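You operate a simulated robot arm through the tools that you are given. There is no shell and no other tool.

Carry out the task below with a simulated two-armed robot. There is one attempt and no reset: what you move stays moved.

TASK
Put two of the black pins from the top of the fixed bench on the top of the narrow bench. Then lift the tub lid open. Do these in the order given.

Only the result counts: the job must be done as asked and must still hold three seconds after the hand-in. Knocking over, shifting, dropping, spilling or breaking anything else fails it. Lids that push on must go on centred and level and be pressed home; caps that screw on are set level and turned clockwise until they are tight.

THE ROBOT
Two 6-joint arms with three-finger grippers on one trunk, on a base that drives. Base frame: it is fixed to the floor where the robot stands at the start and does not move with it; the origin is under the middle of the robot, x ahead of it, y to its left, z up. Units: m, rad, N and s.
The left shoulder is at the start at [0.021, 0.17, 1.51], the right one opposite. With the tool pointing down near the work surface each hand reaches from about 0.38 to 0.64 m from the robot's upright axis, wherever it stands, measured 20 degrees to its own side. Places, roughly: top of the narrow bench [2.1, -2.4, 0.9]; tub lid [14.6, 1.2, 1]. Payload 2.2 kg a hand.
Tool frame (each hand has its own): the origin (TCP) lies between the finger pads and is the grasp point; the fingertips stand 0.025 m ahead of it; z points along the fingers, y is the line along which they close. Largest opening 0.104 m; the body of the gripper starts 0.074 m behind the TCP.
Orientation is that of the tool frame in the base frame, as a unit quaternion [w, x, y, z]. With the fingers straight down and closing along the base's y, the tool's x points along the base's -x, its y along +y and its z along -z.

THE INTERFACE
- The arms move only by the tool drive_tool. It takes "left_plan", "right_plan" or both (then of equal length, played together; a hand with none holds still); each is a list of rows, each an object of numbers (a shift or turn left out is 0, a gripper value left out holds the last): "claw": the closure, from 0 (fully open) to 1 (shut); "x", "y", "z": the shift along the tool's x, y, z in m; "ax", "ay", "az": the turn, a rotation vector about the tool's x, y, z in rad. In form: [{"claw": .., "x": .., "y": .., "z": .., "ax": .., "ay": .., "az": ..}, ...]. A call has 1 to 20 rows; each row is the pose to reach, as a shift and turn from the pose commanded when the call began, along the tool's axes at that moment. Each row takes 0.2 s and may step no farther than 0.05 m and 0.15 rad from the row before; otherwise, or with a gripper value out of range, the whole call is refused. A pose out of reach is approached as far as the arm can. The call stops where the force on the tool passes 40 N (or 10 N more than at its start, if that is more) or the arm is blocked; 0.2 s more then pass. The fingers move at their own pace and stop on an object; they squeeze with about 23 N. The grip force told is the motor's: it shows also when the fingers shut on nothing. Time passes only in rows, and 0.2 s behind the last, so rows that repeat a pose let the fingers close. It gives the time, the measured TCP pose, the force on the tool (base axes), the opening and the grip force at its end, in the units of the frame above (readings bear some noise), with the torque about the TCP (base axes, N m) and any sound that the robot's microphone picked up.
- Cameras (640 x 400 px; columns grow to the right, rows downward): "scene" is now at [0.157, 0.0309, 1.3986]; the picture's right is [0.45, -0.89, -0.00], its down [-0.46, -0.24, -0.85] and it looks along [0.76, 0.39, -0.52] (base axes); focal length 284 px, centre (320, 200). "left" rides on the left gripper at [0.082, -0.003, -0.104] in its tool frame; the picture's right is [0.04, 1.00, 0.00], its down [-0.75, 0.03, -0.66] and it looks along [-0.66, 0.03, 0.75] (tool axes); focal length 256 px, centre (320, 200). "right" rides on the right gripper at [0.082, 0.003, -0.104] in its tool frame; the picture's right is [-0.04, 1.00, 0.00], its down [-0.75, -0.03, -0.66] and it looks along [-0.66, -0.03, 0.75] (tool axes); focal length 256 px, centre (320, 200). There is no depth. A picture from a camera that has moved, and an enlarged one, comes with that camera's place and axes in the base frame and with its lens. The place of the scene camera against the robot may be out by one fixed shift of up to 0.018 m in any direction.
- snapshot(camera): a new picture of that camera. No time passes.
- raise_lower(by): slides the trunk up (or, below 0, down) by that many m; the arms and the scene camera ride with it, the base frame stays. It gives what a move gives, with no picture.
- roll_base(legs): drives the robot by 1 to 6 legs, each [ahead, left, turn to the left] in m, m and rad, along the robot's own axes; the way and the turn of a leg run together, so that a leg with both is an arc; at most 1.5 m and 3.142 rad a leg. The arms and the cameras ride along, it lands a little off, and it stops where it bumps. It gives what a move gives.
- head_to(pan, tilt): turns the head with the scene camera to pan (to the left, within 1.047 rad either way) and tilt (down, from -0.506 to 1.204), counted from straight ahead of the robot. It gives what a move gives.
- zoom(camera, box): a new picture of the part [left, top, right, bottom] of that camera's present view, enlarged. No time passes.
- sign_off(): hands the job in; it is judged then, once.

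Nothing tells you exact positions but the pictures and the camera data. Unless the task says otherwise, let go and move clear before handing in.

The tools are called after "Emit:" by a JSON object that holds its "method" and its "body". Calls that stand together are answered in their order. drive_tool: Moves the arms, as the interface text tells. Its arguments: {"type":"object","properties":{"left_plan":{"type":"array","items":{"type":"object","properties":{"claw":{"type":"number"},"x":{"type":"number"},"y":{"type":"number"},"z":{"type":"number"},"ax":{"type":"number"},"ay":{"type":"number"},"az":{"type":"number"}}}},"right_plan":{"type":"array","items":{"type":"object","properties":{"claw":{"type":"number"},"x":{"type":"number"},"y":{"type":"number"},"z":{"type":"number"},"ax":{"type":"number"},"ay":{"type":"number"},"az":{"type":"number"}}}}},"required":[]} The other tools are called the same way: raise_lower (by) slides the trunk up or down; roll_base (legs) drives the base; head_to (pan, tilt) turns the head that bears the scene camera; snapshot (camera) takes a picture; zoom (camera, box) takes an enlarged picture of a part of a camera's view; sign_off () hands the job in.

At the start:

```text
time_s: 0.0
left_eef_pos: [0.4532, 0.4004, 1.1331]
left_ee_rot: [0.001, 0.0, 1.0, -0.001]
left_force: [-0.2, -0.1, -0.1]
left_wrist_torque: [0.02, -0.02, 0.0]
left_finger_gap: 0.104
left_gripper_force: 0.1
right_eef_pos: [0.6263, -0.0555, 1.223]
right_ee_rot: [0.0, -0.001, 1.0, -0.001]
right_force: [0.1, -0.8, -0.5]
right_wrist_torque: [0.02, -0.02, -0.03]
right_finger_gap: 0.1038
right_gripper_force: 0.1
trunk travel left (down, up): [-0.702, 0.039]
robot x, y, heading: [0.0014, -0.0021, -0.004]
head pan, tilt: [0.471, 0.548]
```

scene: 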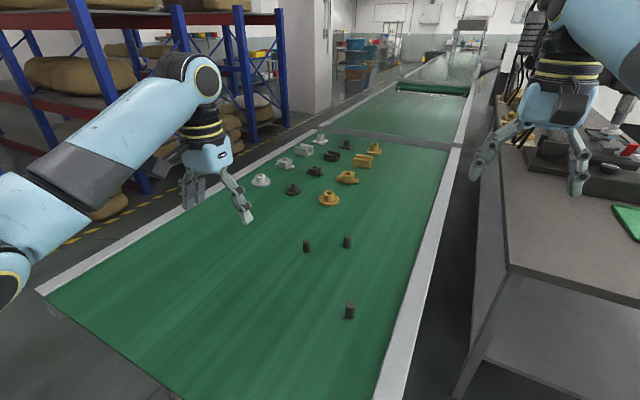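
right: 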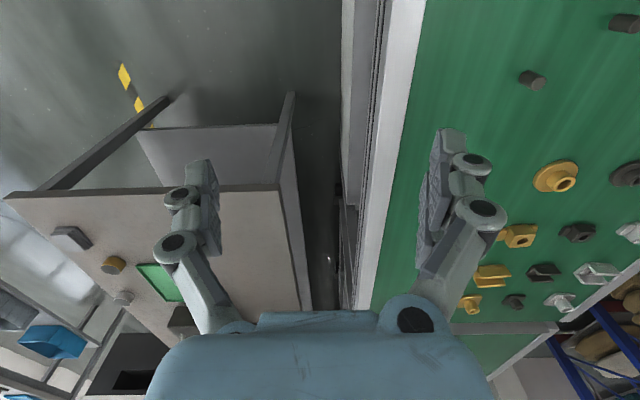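
left: 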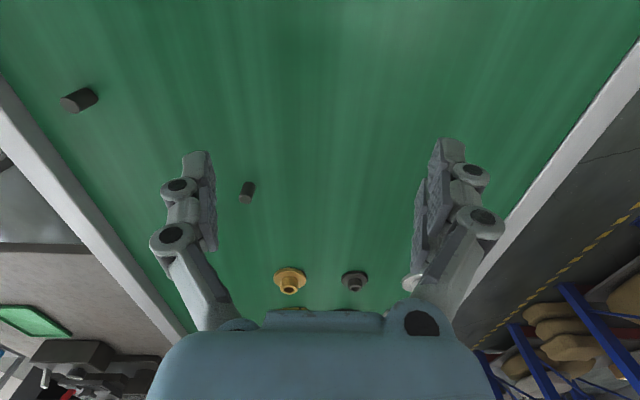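

The green belt in front of me carries three black pins, several flanged parts and blocks; another table stands to the right. Before moving I'll look around to identify the benches.

Emit:
{"method": "head_to", "body": {"pan": -0.9, "tilt": 0.3}}

Emit:
{"method": "snapshot", "body": {"camera": "scene"}}

Emit:
{"method": "head_to", "body": {"pan": 0.0, "tilt": 0.3}}

Emit:
{"method": "snapshot", "body": {"camera": "scene"}}

Emit:
{"method": "head_to", "body": {"pan": 0.2, "tilt": 0.9}}

Emit:
{"method": "snapshot", "body": {"camera": "scene"}}

```text
time_s: 1.5
left_eef_pos: [0.4525, 0.4021, 1.1334]
left_ee_rot: [0.0, 0.0, 1.0, 0.0]
left_force: [0.2, -0.7, -0.5]
left_wrist_torque: [0.0, 0.04, -0.02]
left_finger_gap: 0.1038
left_gripper_force: 0.1
right_eef_pos: [0.6262, -0.0562, 1.2215]
right_ee_rot: [0.0, -0.001, 1.0, 0.0]
right_force: [-0.3, 0.6, -0.1]
right_wrist_torque: [0.01, 0.02, 0.0]
right_finger_gap: 0.1039
right_gripper_force: 0.1
trunk travel left (down, up): [-0.702, 0.039]
robot x, y, heading: [0.0017, -0.0003, 0.0]
head pan, tilt: [-0.901, 0.3]
```

```text
taken
camera scene: at [0.135, -0.083, 1.4215], right [-0.78, -0.62, 0.0], down [-0.18, 0.23, -0.96], along [0.59, -0.75, -0.3], focal length 284 px, centre (320, 200)
```

scene: 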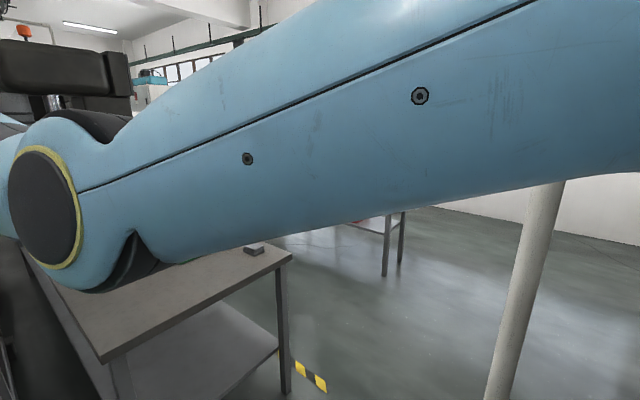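

```text
time_s: 2.7
left_eef_pos: [0.4519, 0.4008, 1.1336]
left_ee_rot: [0.0, 0.0, 1.0, 0.0]
left_force: [1.1, -0.3, 0.2]
left_wrist_torque: [-0.03, -0.03, -0.01]
left_finger_gap: 0.1039
left_gripper_force: 0.0
right_eef_pos: [0.6263, -0.057, 1.2215]
right_ee_rot: [0.0, -0.001, 1.0, -0.001]
right_force: [0.2, 0.1, -0.1]
right_wrist_torque: [0.0, 0.01, 0.04]
right_finger_gap: 0.1041
right_gripper_force: 0.2
trunk travel left (down, up): [-0.702, 0.039]
robot x, y, heading: [-0.0026, 0.0003, -0.004]
head pan, tilt: [0.0, 0.3]
```

```text
taken
camera scene: at [0.1704, -0.01, 1.4214], right [0.0, -1.0, 0.0], down [-0.3, 0.0, -0.96], along [0.96, 0.0, -0.3], focal length 284 px, centre (320, 200)
```

scene: 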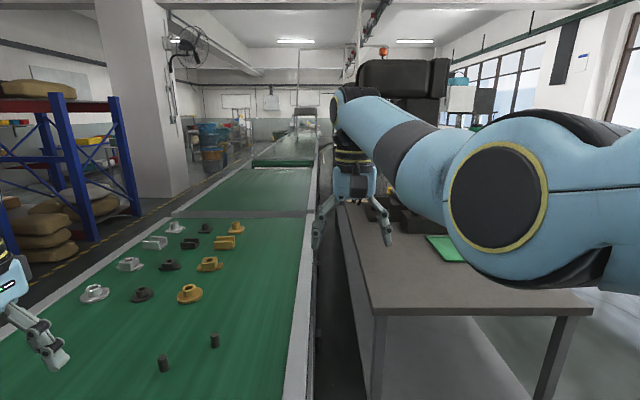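

```text
time_s: 3.7
left_eef_pos: [0.4528, 0.4018, 1.134]
left_ee_rot: [0.0, 0.0, 1.0, 0.0]
left_force: [-0.2, -0.2, 1.0]
left_wrist_torque: [0.02, -0.04, -0.01]
left_finger_gap: 0.1038
left_gripper_force: 0.1
right_eef_pos: [0.6264, -0.0556, 1.2225]
right_ee_rot: [0.0, 0.0, 1.0, -0.001]
right_force: [-0.2, 0.3, -0.1]
right_wrist_torque: [0.02, 0.0, 0.01]
right_finger_gap: 0.1041
right_gripper_force: 0.1
trunk travel left (down, up): [-0.702, 0.039]
robot x, y, heading: [-0.0013, -0.0003, -0.002]
head pan, tilt: [0.201, 0.901]
```

```text
taken
camera scene: at [0.151, 0.0052, 1.3692], right [0.2, -0.98, 0.0], down [-0.77, -0.16, -0.62], along [0.61, 0.12, -0.78], focal length 284 px, centre (320, 200)
```

scene: 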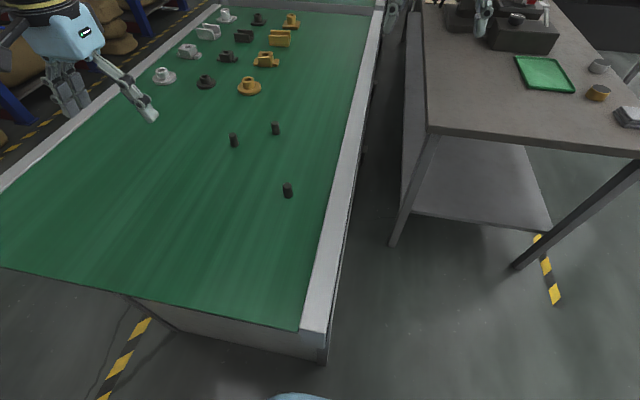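

Three black pins stand on the near end of the green belt (about [0.49,0.14], [0.61,0.30], [0.67,0.22], z≈0.95). I'll look closer at them before moving.

Emit:
{"method": "zoom", "body": {"camera": "scene", "box": [210, 100, 330, 220]}}

Emit:
{"method": "zoom", "body": {"camera": "left", "box": [40, 60, 280, 220]}}

Emit:
{"method": "zoom", "body": {"camera": "scene", "box": [400, 0, 640, 160]}}

```text
3.33 times, centred on (270, 160) of scene
camera zoom: at [0.151, 0.0052, 1.3692], right [0.2, -0.98, 0.0], down [-0.77, -0.16, -0.62], along [0.61, 0.12, -0.78], focal length 946 px, centre (487, 333)
```

zoom: 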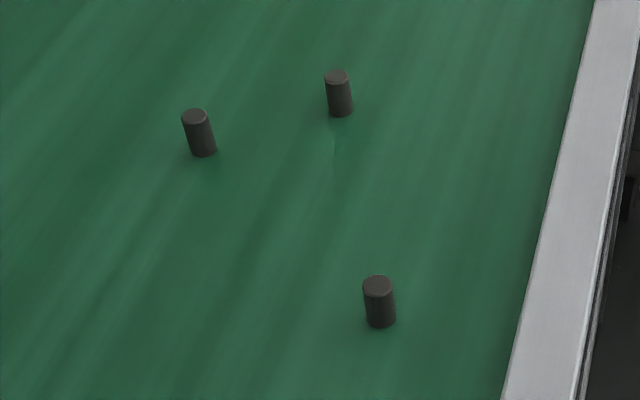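

```text
2.50 times, centred on (160, 140) of left
camera zoom: at [0.3699, 0.3969, 1.2373], right [-0.04, 1.0, 0.0], down [0.75, 0.03, 0.66], along [0.66, 0.03, -0.75], focal length 640 px, centre (720, 350)
```

zoom: 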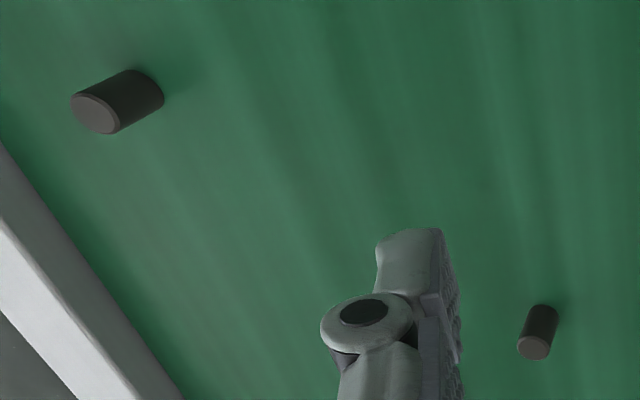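

```text
2.50 times, centred on (520, 80) of scene
camera zoom: at [0.151, 0.0052, 1.3692], right [0.2, -0.98, 0.0], down [-0.77, -0.16, -0.62], along [0.61, 0.12, -0.78], focal length 710 px, centre (-180, 500)
```

zoom: 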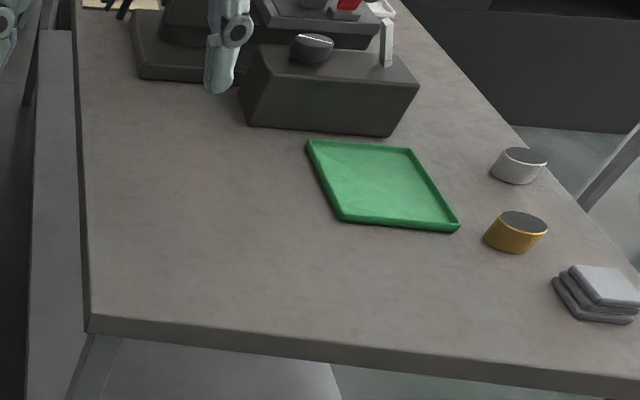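

The pins are roughly 18 mm across and 31 mm tall, standing upright with tops at z≈0.965. I'll move the left hand over the pin at about [0.61, 0.30] and check whether it reaches.

Emit:
{"method": "drive_tool", "body": {"left_plan": [{"x": -0.03, "y": -0.02, "z": 0.01, "claw": 0.4}, {"x": -0.06, "y": -0.04, "z": 0.02}, {"x": -0.09, "y": -0.06, "z": 0.04}, {"x": -0.12, "y": -0.08, "z": 0.05}, {"x": -0.14, "y": -0.09, "z": 0.06}, {"x": -0.158, "y": -0.1, "z": 0.07}, {"x": -0.158, "y": -0.1, "z": 0.07}]}}

Emit:
{"method": "snapshot", "body": {"camera": "left"}}

Emit:
{"method": "snapshot", "body": {"camera": "scene"}}

```text
time_s: 5.3
left_eef_pos: [0.6104, 0.3018, 1.0637]
left_ee_rot: [0.0, 0.0, 1.0, 0.0]
left_force: [-0.2, -0.1, 0.2]
left_wrist_torque: [0.0, -0.03, 0.0]
left_finger_gap: 0.0626
left_gripper_force: 0.0
right_eef_pos: [0.6253, -0.0556, 1.2221]
right_ee_rot: [0.0, 0.0, 1.0, 0.0]
right_force: [-0.8, 0.6, 0.0]
right_wrist_torque: [-0.01, 0.0, 0.01]
right_finger_gap: 0.1041
right_gripper_force: 0.1
trunk travel left (down, up): [-0.702, 0.039]
robot x, y, heading: [0.0004, 0.0004, -0.005]
head pan, tilt: [0.201, 0.901]
```

```text
taken
camera left: at [0.5282, 0.2974, 1.167], right [-0.04, 1.0, 0.0], down [0.75, 0.03, 0.66], along [0.66, 0.03, -0.75], focal length 256 px, centre (320, 200)
```

left: 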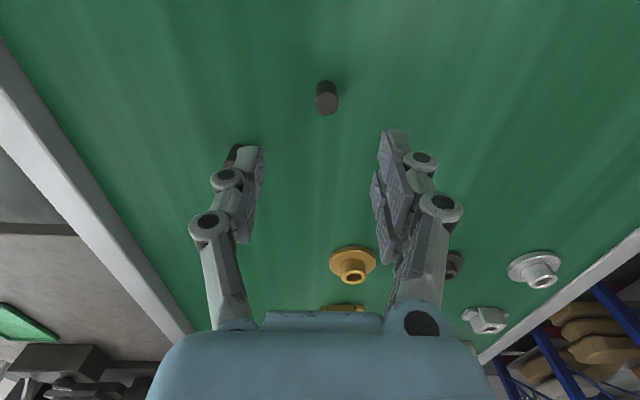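

```text
taken
camera scene: at [0.1505, 0.0054, 1.3692], right [0.2, -0.98, 0.0], down [-0.77, -0.16, -0.62], along [0.61, 0.12, -0.78], focal length 284 px, centre (320, 200)
```

scene: 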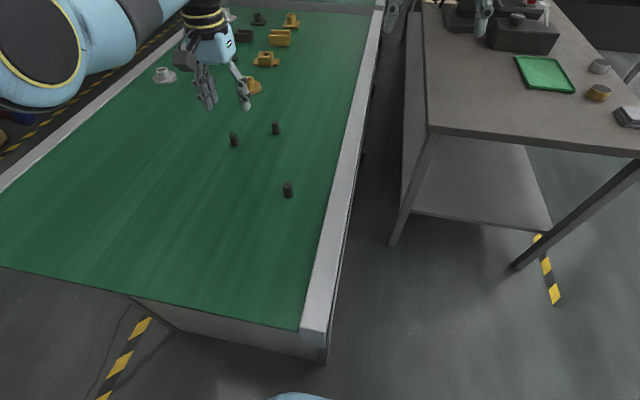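

The hand reaches and sits nearly over the pin; the pin reads about 4 mm off in x and y. I'll correct and go down with care, keeping the fingertips just above the belt.

Emit:
{"method": "drive_tool", "body": {"left_plan": [{"x": 0.004, "y": 0.004, "z": 0.02}, {"x": 0.004, "y": 0.004, "z": 0.045}, {"x": 0.004, "y": 0.004, "z": 0.065}, {"x": 0.004, "y": 0.004, "z": 0.08}, {"x": 0.004, "y": 0.004, "z": 0.09}, {"x": 0.004, "y": 0.004, "z": 0.094}, {"x": 0.004, "y": 0.004, "z": 0.094}]}}

Emit:
{"method": "snapshot", "body": {"camera": "left"}}

Emit:
{"method": "zoom", "body": {"camera": "scene", "box": [170, 60, 310, 200]}}

```text
time_s: 6.9
left_eef_pos: [0.5952, 0.3028, 0.9758]
left_ee_rot: [0.0, 0.0, 1.0, 0.0]
left_force: [0.3, 0.0, -0.8]
left_wrist_torque: [0.0, 0.01, 0.03]
left_finger_gap: 0.0622
left_gripper_force: 0.1
left hand out of reach, approached as far as the arm can: row 4, 5, 6, 7
right_eef_pos: [0.6256, -0.0556, 1.2225]
right_ee_rot: [-0.001, 0.0, 1.0, 0.001]
right_force: [-0.1, -0.4, -0.9]
right_wrist_torque: [0.0, -0.01, 0.0]
right_finger_gap: 0.1039
right_gripper_force: 0.0
trunk travel left (down, up): [-0.702, 0.039]
robot x, y, heading: [-0.001, -0.0, 0.002]
head pan, tilt: [0.201, 0.901]
```

```text
taken
camera left: at [0.5136, 0.2988, 1.0786], right [-0.04, 1.0, 0.0], down [0.75, 0.03, 0.66], along [0.66, 0.03, -0.75], focal length 256 px, centre (320, 200)
```

left: 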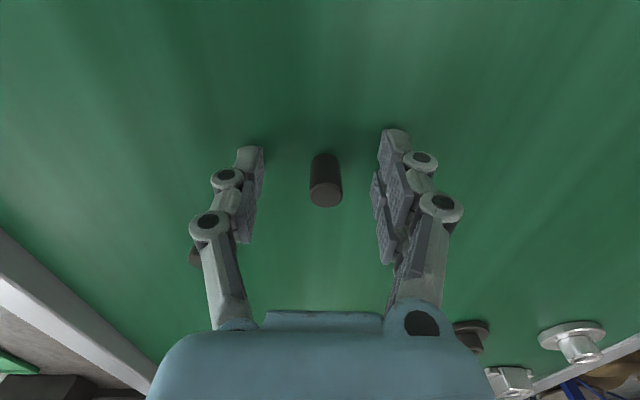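

```text
2.86 times, centred on (240, 130) of scene
camera zoom: at [0.1509, 0.0051, 1.3692], right [0.2, -0.98, 0.0], down [-0.77, -0.16, -0.62], along [0.61, 0.12, -0.78], focal length 811 px, centre (549, 400)
```

zoom: 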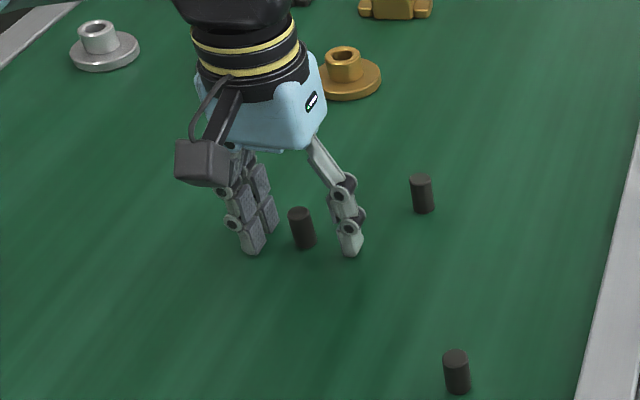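

The arm falls about 12 mm short at this height. I'll raise the hand, slide the trunk down to gain reach, and look again.

Emit:
{"method": "drive_tool", "body": {"left_plan": [{"z": -0.04}, {"z": -0.08}, {"z": -0.12}, {"z": -0.15}, {"z": -0.15}]}}

Emit:
{"method": "raise_lower", "body": {"by": -0.1}}

Emit:
{"method": "snapshot", "body": {"camera": "left"}}

```text
time_s: 8.1
left_eef_pos: [0.5948, 0.3042, 1.1263]
left_ee_rot: [-0.001, 0.0, 1.0, 0.0]
left_force: [0.4, -0.4, 1.0]
left_wrist_torque: [-0.03, 0.02, 0.0]
left_finger_gap: 0.0624
left_gripper_force: 0.0
right_eef_pos: [0.6276, -0.0552, 1.2222]
right_ee_rot: [0.0, 0.0, 1.0, 0.001]
right_force: [0.6, 0.6, 0.5]
right_wrist_torque: [0.0, 0.03, -0.02]
right_finger_gap: 0.1037
right_gripper_force: 0.2
trunk travel left (down, up): [-0.702, 0.039]
robot x, y, heading: [0.0012, 0.0013, 0.001]
head pan, tilt: [0.201, 0.901]
```

```text
time_s: 9.4
left_eef_pos: [0.5962, 0.3027, 1.0253]
left_ee_rot: [0.0, 0.0, 1.0, 0.0]
left_force: [0.2, 0.5, 0.3]
left_wrist_torque: [0.03, -0.02, -0.01]
left_finger_gap: 0.0623
left_gripper_force: 0.1
right_eef_pos: [0.6262, -0.0557, 1.1224]
right_ee_rot: [0.0, 0.0, 1.0, 0.0]
right_force: [-0.6, -0.8, 0.4]
right_wrist_torque: [0.0, 0.01, 0.01]
right_finger_gap: 0.1039
right_gripper_force: 0.1
trunk travel left (down, up): [-0.602, 0.139]
robot x, y, heading: [-0.0019, -0.0004, 0.0]
head pan, tilt: [0.201, 0.901]
```

```text
taken
camera left: at [0.5131, 0.2984, 1.1293], right [-0.04, 1.0, 0.0], down [0.75, 0.03, 0.66], along [0.66, 0.03, -0.75], focal length 256 px, centre (320, 200)
```

left: 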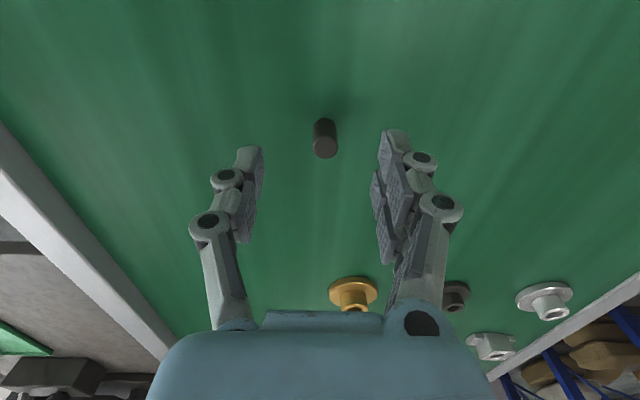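

Pin reads at about [0.608, 0.3065]. I'll centre on it, descend to z≈0.966 and check before closing.

Emit:
{"method": "drive_tool", "body": {"left_plan": [{"x": -0.012, "y": 0.004, "z": 0.0}, {"x": -0.012, "y": 0.004, "z": 0.02}, {"x": -0.012, "y": 0.004, "z": 0.04}, {"x": -0.012, "y": 0.004, "z": 0.052}, {"x": -0.012, "y": 0.004, "z": 0.059}, {"x": -0.012, "y": 0.004, "z": 0.059}]}}

Emit:
{"method": "snapshot", "body": {"camera": "left"}}

Emit:
{"method": "zoom", "body": {"camera": "scene", "box": [170, 40, 310, 180]}}

```text
time_s: 10.8
left_eef_pos: [0.6066, 0.3053, 0.97]
left_ee_rot: [0.005, 0.0, 1.0, 0.002]
left_force: [1.6, 2.3, 31.9]
left_wrist_torque: [0.54, 0.24, 0.05]
left_finger_gap: 0.0681
left_gripper_force: 6.7
right_eef_pos: [0.6248, -0.0577, 1.1246]
right_ee_rot: [0.001, 0.001, 1.0, 0.001]
right_force: [-0.2, 0.0, -0.6]
right_wrist_torque: [-0.03, 0.0, 0.01]
right_finger_gap: 0.1041
right_gripper_force: 0.1
trunk travel left (down, up): [-0.602, 0.139]
robot x, y, heading: [-0.0011, 0.0039, 0.003]
head pan, tilt: [0.201, 0.901]
```

```text
taken
camera left: at [0.5245, 0.3016, 1.0741], right [-0.04, 1.0, 0.0], down [0.75, 0.03, 0.66], along [0.66, 0.03, -0.75], focal length 256 px, centre (320, 200)
```

left: 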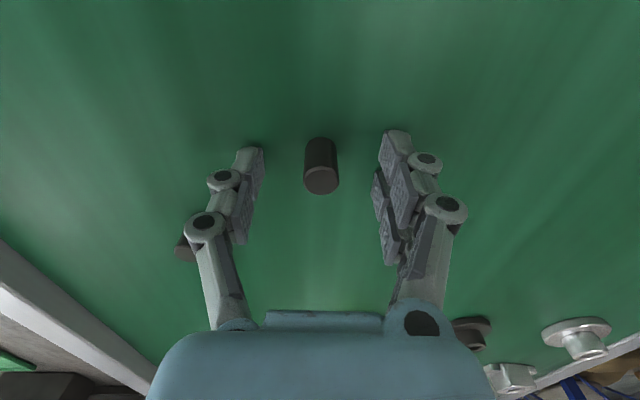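

```text
2.86 times, centred on (240, 110) of scene
camera zoom: at [0.1481, 0.0039, 1.2697], right [0.2, -0.98, 0.0], down [-0.77, -0.16, -0.62], along [0.61, 0.12, -0.78], focal length 811 px, centre (549, 457)
```

zoom: 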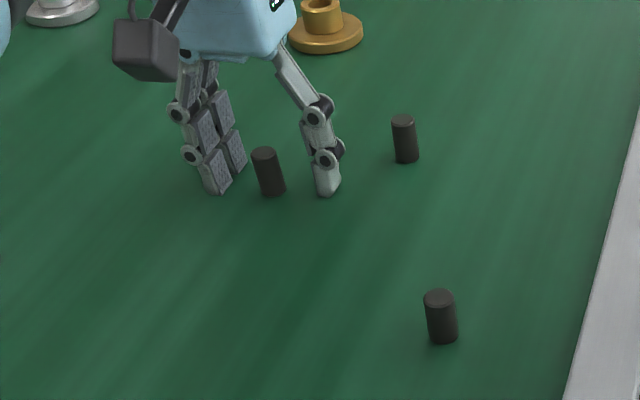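

The fingertips touched the belt, so its surface is at z≈0.945 and the pin centre is nearer x≈0.600. I'll lift a few mm, shift toward the robot, then close.

Emit:
{"method": "drive_tool", "body": {"left_plan": [{"z": -0.008}, {"x": 0.006, "z": -0.008}, {"x": 0.006, "z": -0.008, "claw": 0.4}, {"x": 0.006, "z": -0.008, "claw": 0.6}, {"x": 0.006, "z": -0.008, "claw": 0.7}]}}

Emit:
{"method": "snapshot", "body": {"camera": "left"}}

```text
time_s: 12.0
left_eef_pos: [0.5994, 0.3062, 0.9728]
left_ee_rot: [0.0, 0.0, 1.0, 0.0]
left_force: [-3.2, -0.2, 6.8]
left_wrist_torque: [0.11, 0.02, 0.06]
left_finger_gap: 0.0303
left_gripper_force: 0.0
right_eef_pos: [0.6249, -0.056, 1.1219]
right_ee_rot: [0.001, 0.0, 1.0, 0.001]
right_force: [-0.4, -0.2, -0.2]
right_wrist_torque: [-0.04, 0.02, -0.04]
right_finger_gap: 0.104
right_gripper_force: 0.2
trunk travel left (down, up): [-0.602, 0.139]
robot x, y, heading: [0.0014, 0.0006, 0.0]
head pan, tilt: [0.201, 0.901]
```

```text
taken
camera left: at [0.518, 0.3018, 1.0776], right [-0.04, 1.0, 0.0], down [0.76, 0.03, 0.65], along [0.65, 0.03, -0.76], focal length 256 px, centre (320, 200)
```

left: 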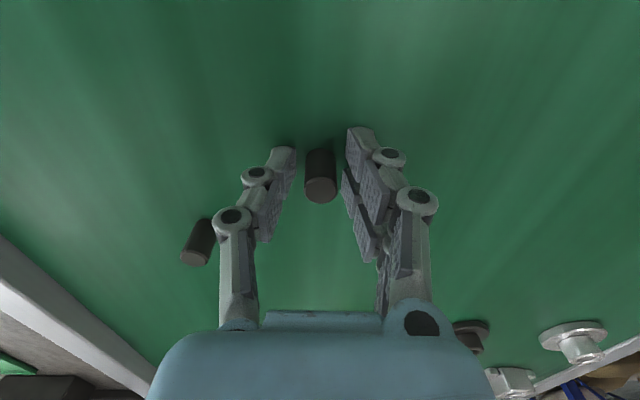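

The pin is centred between the pads. Lift 2 mm more and close.

Emit:
{"method": "drive_tool", "body": {"left_plan": [{"z": -0.003, "claw": 0.7}, {"z": -0.003, "claw": 1.0}, {"z": -0.003, "claw": 1.0}, {"z": -0.003, "claw": 1.0}, {"z": -0.003, "claw": 1.0}]}}

Emit:
{"method": "snapshot", "body": {"camera": "left"}}

```text
time_s: 13.2
left_eef_pos: [0.6006, 0.3062, 0.9774]
left_ee_rot: [0.0, 0.0, 1.0, 0.0]
left_force: [-0.5, 0.3, 0.2]
left_wrist_torque: [0.02, -0.04, 0.0]
left_finger_gap: 0.017
left_gripper_force: 23.3
right_eef_pos: [0.6261, -0.0564, 1.1218]
right_ee_rot: [0.0, 0.001, 1.0, 0.001]
right_force: [-0.2, -0.4, 0.2]
right_wrist_torque: [-0.01, -0.02, 0.02]
right_finger_gap: 0.1044
right_gripper_force: 0.0
trunk travel left (down, up): [-0.602, 0.139]
robot x, y, heading: [0.0037, -0.0008, -0.001]
head pan, tilt: [0.201, 0.901]
```

```text
taken
camera left: at [0.5196, 0.3026, 1.0807], right [-0.04, 1.0, 0.0], down [0.75, 0.03, 0.66], along [0.66, 0.03, -0.75], focal length 256 px, centre (320, 200)
```

left: 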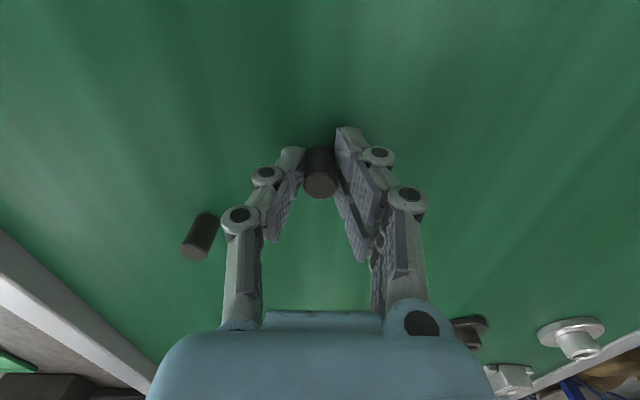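

The left hand holds the pin (17 mm gap, 23 N). Lift it and move it out to the left to clear space for the right hand.

Emit:
{"method": "drive_tool", "body": {"left_plan": [{"z": -0.03}, {"z": -0.07}, {"z": -0.11}, {"z": -0.15, "y": 0.01}, {"x": 0.03, "y": 0.04, "z": -0.17}, {"x": 0.06, "y": 0.07, "z": -0.18}, {"x": 0.09, "y": 0.1, "z": -0.18}, {"x": 0.12, "y": 0.13, "z": -0.18}, {"x": 0.12, "y": 0.15, "z": -0.18}]}}

Emit:
{"method": "snapshot", "body": {"camera": "left"}}

Emit:
{"method": "snapshot", "body": {"camera": "scene"}}

Emit:
{"method": "snapshot", "body": {"camera": "right"}}

```text
time_s: 15.2
left_eef_pos: [0.4784, 0.492, 1.1041]
left_ee_rot: [0.016, -0.005, 1.0, -0.006]
left_force: [-0.7, -0.2, -0.6]
left_wrist_torque: [0.01, -0.06, 0.03]
left_finger_gap: 0.0167
left_gripper_force: 22.8
left hand out of reach, approached as far as the arm can: row 4, 5, 6, 7, 8, 9
right_eef_pos: [0.6217, -0.0507, 1.1252]
right_ee_rot: [0.001, 0.0, 1.0, -0.002]
right_force: [-2.1, 0.5, 2.2]
right_wrist_torque: [-0.05, -0.08, 0.01]
right_finger_gap: 0.1038
right_gripper_force: 0.1
trunk travel left (down, up): [-0.602, 0.139]
robot x, y, heading: [0.0017, 0.0012, -0.002]
head pan, tilt: [0.201, 0.901]
```

```text
taken
camera left: at [0.3923, 0.4885, 1.2049], right [-0.05, 1.0, -0.01], down [0.73, 0.05, 0.68], along [0.68, 0.02, -0.73], focal length 256 px, centre (320, 200)
```

left: 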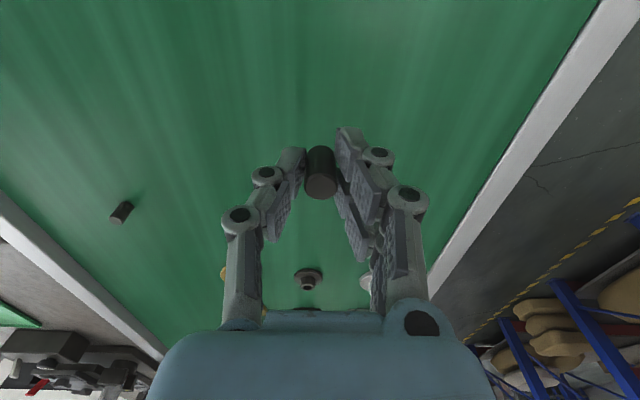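

```text
taken
camera scene: at [0.1465, 0.0096, 1.2695], right [0.2, -0.98, 0.0], down [-0.77, -0.16, -0.62], along [0.61, 0.12, -0.78], focal length 284 px, centre (320, 200)
```

scene: 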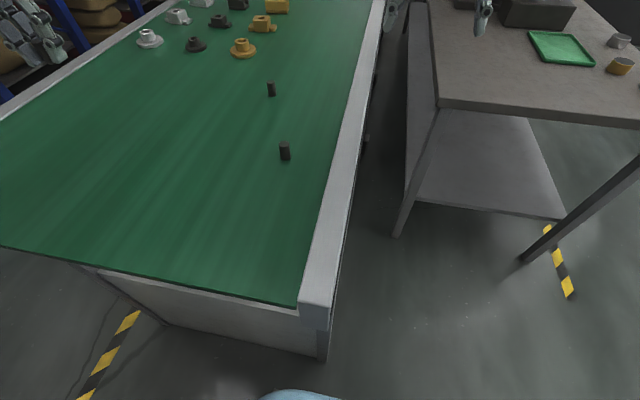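

```text
taken
camera right: at [0.5386, -0.0485, 1.2284], right [0.04, 1.0, 0.0], down [0.75, -0.03, 0.66], along [0.66, -0.03, -0.75], focal length 256 px, centre (320, 200)
```

right: 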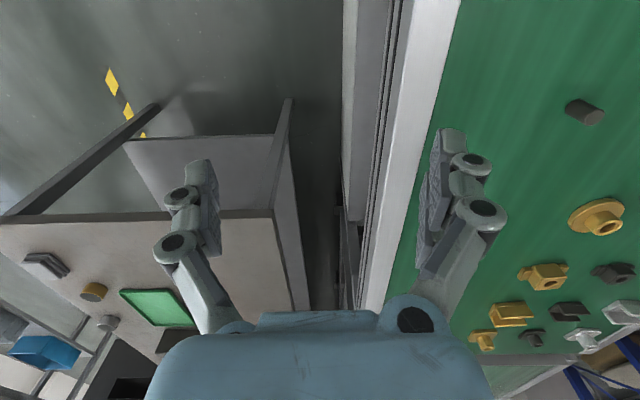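

Left pin is held well. Next the right hand goes above the nearest pin at about [0.478, 0.138], with the claw narrowed.

Emit:
{"method": "drive_tool", "body": {"right_plan": [{"x": 0.018, "y": 0.024, "z": 0.008, "claw": 0.4}, {"x": 0.036, "y": 0.048, "z": 0.016}, {"x": 0.055, "y": 0.072, "z": 0.025}, {"x": 0.073, "y": 0.096, "z": 0.033}, {"x": 0.091, "y": 0.12, "z": 0.041}, {"x": 0.11, "y": 0.144, "z": 0.049}, {"x": 0.128, "y": 0.168, "z": 0.057}, {"x": 0.146, "y": 0.191, "z": 0.065}, {"x": 0.146, "y": 0.191, "z": 0.065}]}}

Emit:
{"method": "snapshot", "body": {"camera": "right"}}

Emit:
{"method": "snapshot", "body": {"camera": "scene"}}

```text
time_s: 17.2
left_eef_pos: [0.4814, 0.4887, 1.1033]
left_ee_rot: [0.015, -0.006, 1.0, -0.003]
left_force: [0.3, -0.7, -1.1]
left_wrist_torque: [0.01, -0.01, 0.0]
left_finger_gap: 0.0167
left_gripper_force: 23.1
right_eef_pos: [0.6071, 0.0141, 1.0218]
right_ee_rot: [0.001, 0.006, 1.0, -0.001]
right_force: [0.9, 0.3, 0.8]
right_wrist_torque: [0.0, -0.04, 0.01]
right_finger_gap: 0.0624
right_gripper_force: 0.0
right hand out of reach, approached as far as the arm can: row 2, 3, 4, 5, 6, 7, 8, 9
trunk travel left (down, up): [-0.602, 0.139]
robot x, y, heading: [0.0005, 0.0038, -0.0]
head pan, tilt: [0.201, 0.901]
```

```text
taken
camera right: at [0.5227, 0.0181, 1.1242], right [0.05, 1.0, 0.0], down [0.75, -0.04, 0.66], along [0.66, -0.04, -0.75], focal length 256 px, centre (320, 200)
```

right: 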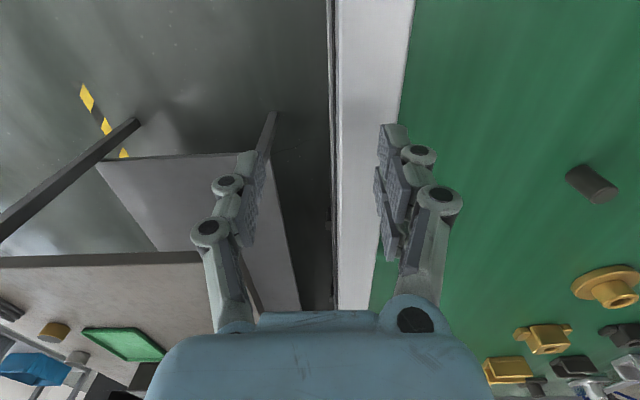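

```text
taken
camera scene: at [0.1513, 0.0046, 1.2689], right [0.2, -0.98, 0.0], down [-0.77, -0.16, -0.62], along [0.61, 0.12, -0.78], focal length 284 px, centre (320, 200)
```

scene: 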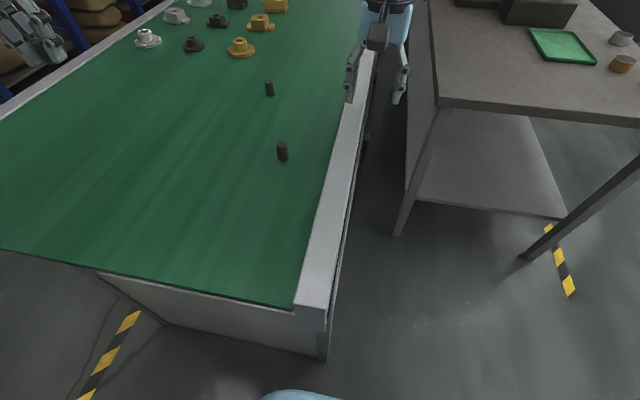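

The right arm can't cross the body that far. I'll lift the right hand, back off 0.1 m and turn left so the pin lies on the right hand's own side.

Emit:
{"method": "drive_tool", "body": {"right_plan": [{"z": -0.04, "y": -0.01}, {"z": -0.08, "y": -0.03}, {"z": -0.1, "y": -0.05}, {"z": -0.1, "y": -0.05}]}}

Emit:
{"method": "roll_base", "body": {"legs": [[-0.1, 0, 0], [0, 0, 0.8]]}}

Emit:
{"method": "head_to", "body": {"pan": -0.4, "tilt": 0.8}}

Emit:
{"method": "snapshot", "body": {"camera": "right"}}

Emit:
{"method": "snapshot", "body": {"camera": "scene"}}

```text
time_s: 18.2
left_eef_pos: [0.4821, 0.4889, 1.1026]
left_ee_rot: [0.015, -0.006, 1.0, -0.003]
left_force: [-0.7, 0.7, -0.9]
left_wrist_torque: [-0.01, -0.02, 0.02]
left_finger_gap: 0.0163
left_gripper_force: 23.1
right_eef_pos: [0.6355, -0.01, 1.1169]
right_ee_rot: [0.0, 0.0, 1.0, 0.0]
right_force: [0.1, 0.7, 0.2]
right_wrist_torque: [-0.03, -0.01, 0.0]
right_finger_gap: 0.0625
right_gripper_force: 0.1
right hand out of reach, approached as far as the arm can: row 1, 2, 3, 4
trunk travel left (down, up): [-0.602, 0.139]
robot x, y, heading: [0.0007, -0.0035, 0.001]
head pan, tilt: [0.201, 0.901]
```

```text
time_s: 21.5
left_eef_pos: [-0.1154, 0.6866, 1.1043]
left_ee_rot: [0.016, -0.395, 0.918, 0.002]
left_force: [0.1, -0.1, -0.1]
left_wrist_torque: [0.01, -0.02, -0.01]
left_finger_gap: 0.0166
left_gripper_force: 23.2
right_eef_pos: [0.35, 0.4479, 1.1164]
right_ee_rot: [0.0, -0.388, 0.922, -0.001]
right_force: [-0.2, -0.5, 0.7]
right_wrist_torque: [-0.02, -0.04, -0.06]
right_finger_gap: 0.0624
right_gripper_force: 0.1
trunk travel left (down, up): [-0.602, 0.139]
robot x, y, heading: [-0.1007, -0.0015, 0.798]
head pan, tilt: [0.201, 0.901]
```

```text
time_s: 22.5
left_eef_pos: [-0.1155, 0.686, 1.1037]
left_ee_rot: [0.015, -0.395, 0.919, 0.002]
left_force: [-0.5, 0.1, -0.7]
left_wrist_torque: [-0.01, -0.03, -0.02]
left_finger_gap: 0.0165
left_gripper_force: 23.0
right_eef_pos: [0.3522, 0.4483, 1.1153]
right_ee_rot: [0.0, -0.39, 0.921, 0.0]
right_force: [-0.5, 0.9, -0.3]
right_wrist_torque: [0.0, -0.04, 0.01]
right_finger_gap: 0.0626
right_gripper_force: 0.1
trunk travel left (down, up): [-0.602, 0.139]
robot x, y, heading: [-0.1001, 0.0005, 0.801]
head pan, tilt: [-0.4, 0.799]
```

```text
taken
camera right: at [0.291, 0.3914, 1.2195], right [-0.69, 0.73, 0.0], down [0.55, 0.52, 0.65], along [0.48, 0.45, -0.76], focal length 256 px, centre (320, 200)
```

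right: 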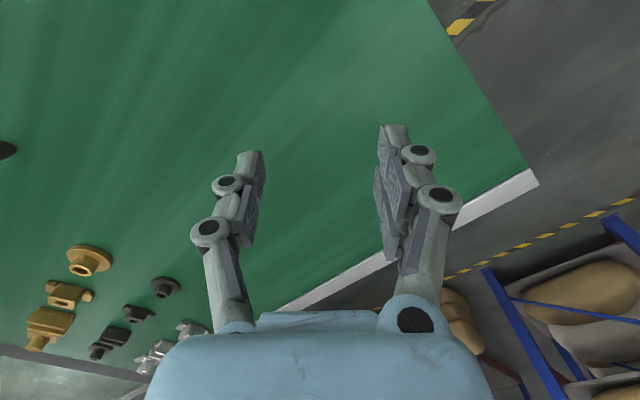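

```text
taken
camera scene: at [0.0292, 0.0726, 1.2769], right [0.39, -0.92, 0.0], down [-0.66, -0.28, -0.7], along [0.64, 0.27, -0.72], focal length 284 px, centre (320, 200)
```

scene: 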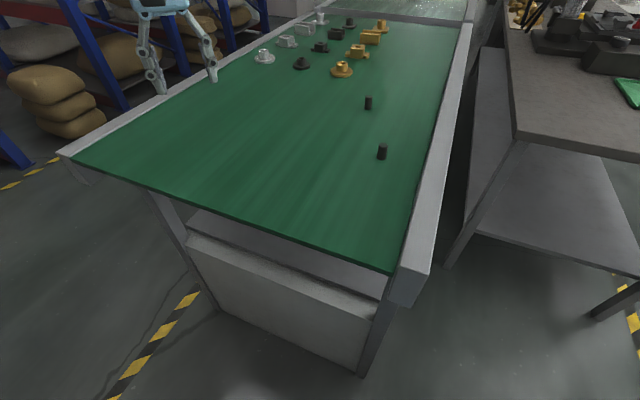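

Now the pin is on the right hand's side. Moving the right hand over to about [0.478, 0.138] at z≈1.05.

Emit:
{"method": "drive_tool", "body": {"right_plan": [{"x": 0.013, "y": -0.03, "z": 0.0}, {"x": 0.027, "y": -0.061, "z": 0.0}, {"x": 0.04, "y": -0.092, "z": 0.01}, {"x": 0.054, "y": -0.122, "z": 0.02}, {"x": 0.067, "y": -0.153, "z": 0.03}, {"x": 0.081, "y": -0.184, "z": 0.04}, {"x": 0.094, "y": -0.214, "z": 0.05}, {"x": 0.108, "y": -0.245, "z": 0.06}, {"x": 0.121, "y": -0.275, "z": 0.065}, {"x": 0.135, "y": -0.306, "z": 0.065}, {"x": 0.135, "y": -0.306, "z": 0.065}]}}

Emit:
{"method": "snapshot", "body": {"camera": "right"}}

Emit:
{"method": "snapshot", "body": {"camera": "scene"}}

```text
time_s: 24.9
left_eef_pos: [-0.1158, 0.6872, 1.1037]
left_ee_rot: [0.016, -0.394, 0.919, 0.002]
left_force: [-0.4, 0.1, -0.8]
left_wrist_torque: [-0.03, 0.0, 0.03]
left_finger_gap: 0.0163
left_gripper_force: 23.4
right_eef_pos: [0.589, 0.232, 1.0097]
right_ee_rot: [-0.001, -0.389, 0.921, -0.002]
right_force: [0.6, 0.7, 1.2]
right_wrist_torque: [-0.02, 0.0, 0.0]
right_finger_gap: 0.0625
right_gripper_force: 0.0
right hand out of reach, approached as far as the arm can: row 1, 2, 3, 4, 5, 6, 7, 8, 9, 10, 11
trunk travel left (down, up): [-0.602, 0.139]
robot x, y, heading: [-0.0967, -0.0018, 0.801]
head pan, tilt: [-0.4, 0.799]
```

```text
taken
camera right: at [0.5295, 0.1768, 1.1136], right [-0.69, 0.73, 0.0], down [0.55, 0.52, 0.65], along [0.47, 0.45, -0.76], focal length 256 px, centre (320, 200)
```

right: 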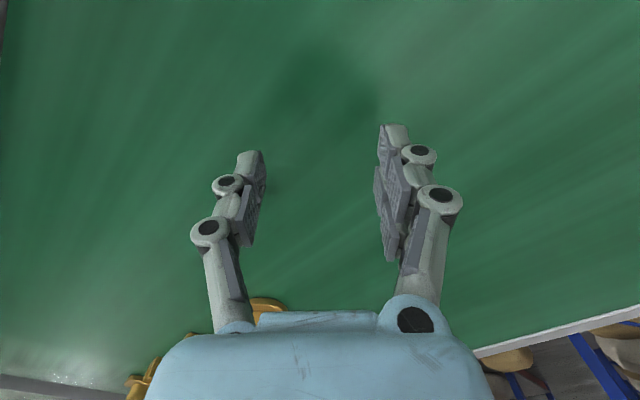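

```text
taken
camera scene: at [0.0288, 0.0732, 1.2769], right [0.39, -0.92, 0.0], down [-0.66, -0.28, -0.7], along [0.64, 0.27, -0.72], focal length 284 px, centre (320, 200)
```

scene: 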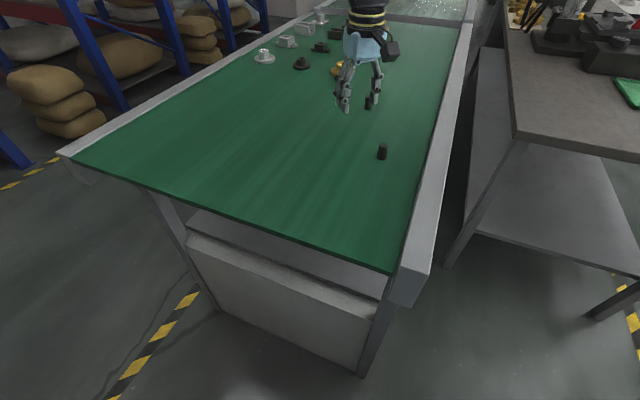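

The arm is at an inner/height limit with the trunk lowered. I'll raise the trunk back 0.1 m and approach the pin from there.

Emit:
{"method": "raise_lower", "body": {"by": 0.1}}

Emit:
{"method": "drive_tool", "body": {"right_plan": [{"x": 0.02, "y": 0.0, "z": 0.0}, {"x": 0.04, "y": 0.0, "z": 0.01}, {"x": 0.06, "y": 0.0, "z": 0.02}, {"x": 0.08, "y": 0.0, "z": 0.03}, {"x": 0.1, "y": 0.0, "z": 0.04}]}}

```text
time_s: 26.2
left_eef_pos: [-0.1153, 0.6875, 1.2036]
left_ee_rot: [0.015, -0.395, 0.919, 0.002]
left_force: [-0.1, -0.7, -0.2]
left_wrist_torque: [0.0, 0.02, -0.02]
left_finger_gap: 0.0166
left_gripper_force: 22.7
right_eef_pos: [0.5886, 0.2329, 1.1078]
right_ee_rot: [-0.002, -0.39, 0.921, -0.001]
right_force: [0.6, 0.0, 0.4]
right_wrist_torque: [-0.03, 0.0, -0.02]
right_finger_gap: 0.0624
right_gripper_force: 0.0
trunk travel left (down, up): [-0.702, 0.039]
robot x, y, heading: [-0.1005, 0.0011, 0.794]
head pan, tilt: [-0.4, 0.799]
```

```text
time_s: 27.4
left_eef_pos: [-0.1151, 0.6864, 1.2044]
left_ee_rot: [0.015, -0.394, 0.919, 0.002]
left_force: [0.6, -0.1, -1.3]
left_wrist_torque: [-0.04, 0.0, 0.02]
left_finger_gap: 0.0164
left_gripper_force: 23.5
right_eef_pos: [0.5771, 0.2056, 1.0384]
right_ee_rot: [-0.002, -0.389, 0.921, -0.002]
right_force: [0.6, 0.6, 1.0]
right_wrist_torque: [-0.02, 0.02, -0.02]
right_finger_gap: 0.0621
right_gripper_force: 0.0
right hand out of reach, approached as far as the arm can: row 1, 2, 3, 4, 5
trunk travel left (down, up): [-0.702, 0.039]
robot x, y, heading: [-0.1022, 0.0005, 0.804]
head pan, tilt: [-0.4, 0.799]
```

It seems reaching inward needs a lower hand. I'll step sideways to line up with the pin, lower to z≈1.008 (above pin tops) and try moving in from there.

Emit:
{"method": "drive_tool", "body": {"right_plan": [{"y": 0.012, "z": 0.015}, {"y": 0.024, "z": 0.03}, {"x": 0.015, "y": 0.024, "z": 0.03}, {"x": 0.03, "y": 0.024, "z": 0.03}, {"x": 0.045, "y": 0.024, "z": 0.03}, {"x": 0.06, "y": 0.024, "z": 0.03}]}}

Emit:
{"method": "snapshot", "body": {"camera": "scene"}}

```text
time_s: 28.8
left_eef_pos: [-0.1146, 0.6869, 1.2038]
left_ee_rot: [0.015, -0.395, 0.919, 0.002]
left_force: [-0.6, 0.6, 0.0]
left_wrist_torque: [-0.01, -0.03, -0.04]
left_finger_gap: 0.0169
left_gripper_force: 23.2
right_eef_pos: [0.5481, 0.202, 0.9894]
right_ee_rot: [-0.001, -0.39, 0.921, -0.001]
right_force: [0.0, -0.5, -0.2]
right_wrist_torque: [0.0, -0.04, -0.01]
right_finger_gap: 0.0624
right_gripper_force: 0.0
right hand out of reach, approached as far as the arm can: row 2, 3, 4, 5, 6
trunk travel left (down, up): [-0.702, 0.039]
robot x, y, heading: [-0.1019, -0.001, 0.796]
head pan, tilt: [-0.4, 0.799]
```

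```text
taken
camera scene: at [0.0293, 0.072, 1.3771], right [0.39, -0.92, 0.0], down [-0.66, -0.28, -0.7], along [0.64, 0.27, -0.72], focal length 284 px, centre (320, 200)
```

scene: 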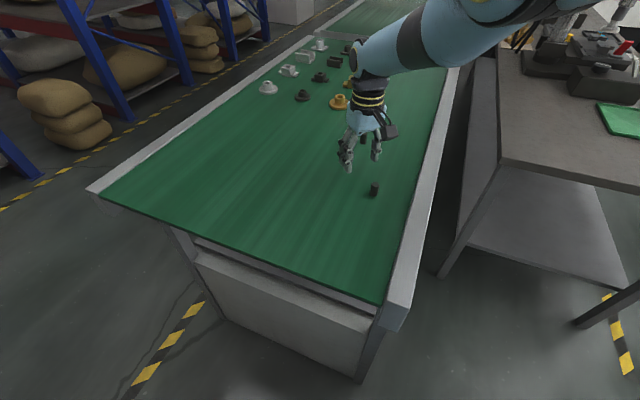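

The right arm appears stuck near a joint limit in this configuration. As the pins are round, the yaw is free, so I'll test small yaw changes to see whether it frees the arm.

Emit:
{"method": "drive_tool", "body": {"right_plan": [{"z": -0.02}, {"z": -0.02, "az": -0.12}, {"z": -0.02, "az": -0.24}, {"z": -0.02, "az": -0.36}]}}

Emit:
{"method": "drive_tool", "body": {"right_plan": [{"x": 0.02}, {"x": 0.04}]}}

```text
time_s: 29.8
left_eef_pos: [-0.1159, 0.6859, 1.2036]
left_ee_rot: [0.015, -0.395, 0.919, 0.002]
left_force: [0.2, -1.1, -0.2]
left_wrist_torque: [0.01, 0.0, 0.01]
left_finger_gap: 0.0164
left_gripper_force: 22.6
right_eef_pos: [0.5561, 0.2087, 1.0046]
right_ee_rot: [-0.001, -0.548, 0.836, 0.0]
right_force: [-0.3, -0.8, 0.0]
right_wrist_torque: [0.04, 0.0, -0.03]
right_finger_gap: 0.0626
right_gripper_force: 0.1
right hand out of reach, approached as far as the arm can: row 1, 2, 3, 4
trunk travel left (down, up): [-0.702, 0.039]
robot x, y, heading: [-0.1008, 0.0037, 0.801]
head pan, tilt: [-0.4, 0.799]
```

```text
time_s: 30.4
left_eef_pos: [-0.1161, 0.6856, 1.2038]
left_ee_rot: [0.015, -0.395, 0.919, 0.003]
left_force: [0.3, -0.5, -1.1]
left_wrist_torque: [0.0, -0.02, -0.01]
left_finger_gap: 0.0164
left_gripper_force: 22.7
right_eef_pos: [0.5623, 0.1868, 0.9907]
right_ee_rot: [-0.002, -0.548, 0.837, 0.0]
right_force: [-0.7, -0.5, -0.4]
right_wrist_torque: [-0.01, 0.02, -0.01]
right_finger_gap: 0.0621
right_gripper_force: 0.0
right hand out of reach, approached as far as the arm can: row 1, 2
trunk travel left (down, up): [-0.702, 0.039]
robot x, y, heading: [-0.1002, 0.0009, 0.803]
head pan, tilt: [-0.4, 0.799]
```

Yaw doesn't matter; the hand slides on a constant-radius sphere about the shoulder, which suggests a nearly straight elbow. Let me look at the arm itself.

Emit:
{"method": "head_to", "body": {"pan": -0.7, "tilt": 0.0}}

Emit:
{"method": "snapshot", "body": {"camera": "scene"}}

Emit:
{"method": "head_to", "body": {"pan": 0.8, "tilt": 0.1}}

Emit:
{"method": "snapshot", "body": {"camera": "scene"}}

```text
time_s: 31.6
left_eef_pos: [-0.116, 0.6868, 1.2043]
left_ee_rot: [0.014, -0.395, 0.919, 0.002]
left_force: [0.2, -0.2, -0.4]
left_wrist_torque: [-0.01, 0.0, 0.02]
left_finger_gap: 0.0164
left_gripper_force: 23.3
right_eef_pos: [0.5627, 0.1871, 0.9907]
right_ee_rot: [-0.002, -0.549, 0.836, 0.0]
right_force: [0.5, 0.7, -0.1]
right_wrist_torque: [0.02, 0.01, 0.0]
right_finger_gap: 0.0624
right_gripper_force: 0.1
trunk travel left (down, up): [-0.702, 0.039]
robot x, y, heading: [-0.1006, -0.0014, 0.799]
head pan, tilt: [-0.7, 0.0]
```

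```text
taken
camera scene: at [0.0445, 0.0498, 1.4491], right [0.1, -0.99, 0.0], down [0.0, 0.0, -1.0], along [0.99, 0.1, 0.0], focal length 284 px, centre (320, 200)
```

scene: 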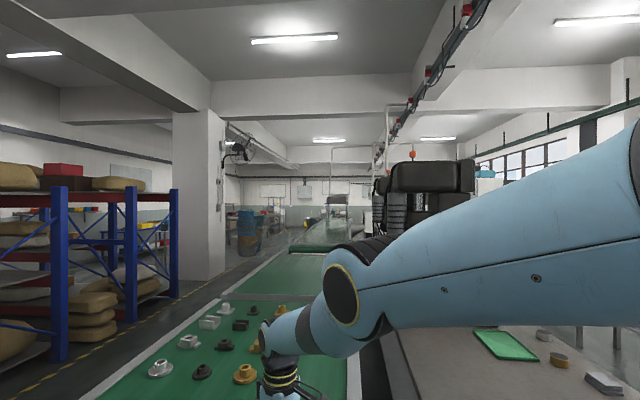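

```text
time_s: 33.1
left_eef_pos: [-0.1157, 0.6865, 1.2034]
left_ee_rot: [0.016, -0.395, 0.919, 0.001]
left_force: [0.1, -0.3, -0.2]
left_wrist_torque: [0.01, 0.01, -0.02]
left_finger_gap: 0.0165
left_gripper_force: 23.2
right_eef_pos: [0.5616, 0.1869, 0.9921]
right_ee_rot: [-0.002, -0.548, 0.837, 0.0]
right_force: [0.3, -0.4, -0.1]
right_wrist_torque: [0.0, 0.05, 0.02]
right_finger_gap: 0.0624
right_gripper_force: 0.0
trunk travel left (down, up): [-0.702, 0.039]
robot x, y, heading: [-0.1025, 0.0011, 0.797]
head pan, tilt: [0.799, 0.099]
```

```text
taken
camera scene: at [-0.0476, 0.1328, 1.4401], right [1.0, 0.03, 0.0], down [0.0, -0.1, -0.99], along [-0.03, 0.99, -0.1], focal length 284 px, centre (320, 200)
```

scene: 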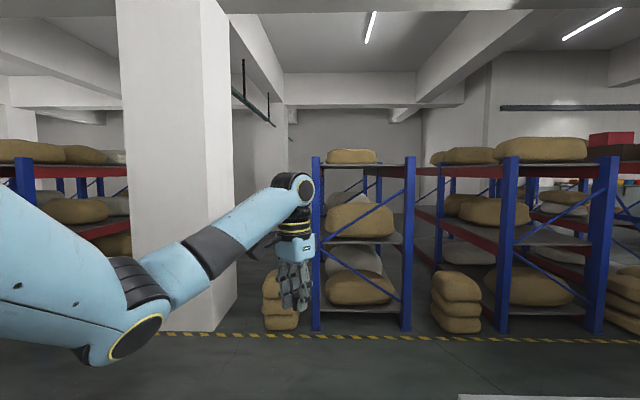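

The right arm looks nearly straight at the elbow. Raising the hand should bend it again, as happened with the left; I'll go up and slightly outward, then in.

Emit:
{"method": "drive_tool", "body": {"right_plan": [{"x": -0.006, "y": -0.005, "z": -0.025}, {"x": -0.012, "y": -0.01, "z": -0.05}, {"x": -0.018, "y": -0.014, "z": -0.075}, {"x": -0.024, "y": -0.018, "z": -0.1}, {"x": -0.024, "y": -0.018, "z": -0.13}, {"x": -0.024, "y": -0.018, "z": -0.16}, {"x": -0.02, "y": -0.018, "z": -0.19}]}}

```text
time_s: 34.8
left_eef_pos: [-0.1162, 0.6861, 1.2033]
left_ee_rot: [0.015, -0.395, 0.918, 0.002]
left_force: [0.3, -0.1, -0.5]
left_wrist_torque: [-0.05, -0.02, 0.01]
left_finger_gap: 0.0168
left_gripper_force: 23.4
right_eef_pos: [0.6156, 0.2206, 1.1758]
right_ee_rot: [-0.003, -0.548, 0.837, 0.0]
right_force: [0.4, -1.0, 0.0]
right_wrist_torque: [-0.01, -0.06, -0.01]
right_finger_gap: 0.0624
right_gripper_force: 0.1
right hand out of reach, approached as far as the arm can: row 1, 2, 3, 4, 5, 6, 7
trunk travel left (down, up): [-0.702, 0.039]
robot x, y, heading: [-0.0987, -0.0004, 0.801]
head pan, tilt: [0.799, 0.099]
```

The elbow seems caught on the wrong side of straight. I'll extend fully outward so it passes straight, then raise the hand (as freed the left arm earlier).

Emit:
{"method": "drive_tool", "body": {"right_plan": [{"x": -0.03, "y": -0.024, "z": 0.01}, {"x": -0.06, "y": -0.046, "z": 0.02}, {"x": -0.09, "y": -0.07, "z": 0.03}, {"x": -0.09, "y": -0.07, "z": 0.03}]}}

Emit:
{"method": "drive_tool", "body": {"right_plan": [{"z": -0.03}, {"z": -0.06}, {"z": -0.09}, {"z": -0.12}]}}

Emit:
{"method": "drive_tool", "body": {"right_plan": [{"x": 0.02, "y": 0.015}, {"x": 0.04, "y": 0.03}, {"x": 0.06, "y": 0.045}]}}

```text
time_s: 35.8
left_eef_pos: [-0.1164, 0.6869, 1.2045]
left_ee_rot: [0.016, -0.394, 0.919, 0.001]
left_force: [-0.4, -0.1, -0.5]
left_wrist_torque: [-0.02, -0.03, 0.01]
left_finger_gap: 0.0164
left_gripper_force: 22.5
right_eef_pos: [0.6223, 0.2152, 1.1685]
right_ee_rot: [-0.002, -0.547, 0.837, -0.001]
right_force: [-0.3, 1.0, 0.2]
right_wrist_torque: [0.01, 0.0, -0.02]
right_finger_gap: 0.0624
right_gripper_force: 0.0
right hand out of reach, approached as far as the arm can: row 1, 2, 3, 4
trunk travel left (down, up): [-0.702, 0.039]
robot x, y, heading: [-0.1009, 0.0021, 0.798]
head pan, tilt: [0.799, 0.099]
```

```text
time_s: 36.8
left_eef_pos: [-0.1161, 0.6861, 1.204]
left_ee_rot: [0.016, -0.394, 0.919, 0.002]
left_force: [-0.2, -0.3, -0.3]
left_wrist_torque: [0.01, 0.01, 0.0]
left_finger_gap: 0.0164
left_gripper_force: 22.7
right_eef_pos: [0.6286, 0.2215, 1.2878]
right_ee_rot: [-0.003, -0.548, 0.837, -0.001]
right_force: [-0.1, -0.9, 0.4]
right_wrist_torque: [0.02, -0.03, 0.03]
right_finger_gap: 0.0623
right_gripper_force: 0.0
right hand out of reach, approached as far as the arm can: row 2, 3, 4
trunk travel left (down, up): [-0.702, 0.039]
robot x, y, heading: [-0.1019, -0.0032, 0.796]
head pan, tilt: [0.799, 0.099]
```

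```text
time_s: 37.5
left_eef_pos: [-0.115, 0.6868, 1.2038]
left_ee_rot: [0.015, -0.395, 0.919, 0.001]
left_force: [0.0, 0.1, -0.7]
left_wrist_torque: [-0.03, -0.02, -0.02]
left_finger_gap: 0.0163
left_gripper_force: 23.0
right_eef_pos: [0.6277, 0.2283, 1.2897]
right_ee_rot: [-0.001, -0.547, 0.837, -0.001]
right_force: [-0.5, 0.5, -0.3]
right_wrist_torque: [-0.01, 0.01, -0.02]
right_finger_gap: 0.0623
right_gripper_force: 0.0
right hand out of reach, approached as far as the arm can: row 1, 2, 3
trunk travel left (down, up): [-0.702, 0.039]
robot x, y, heading: [-0.1019, 0.0021, 0.801]
head pan, tilt: [0.799, 0.099]
```

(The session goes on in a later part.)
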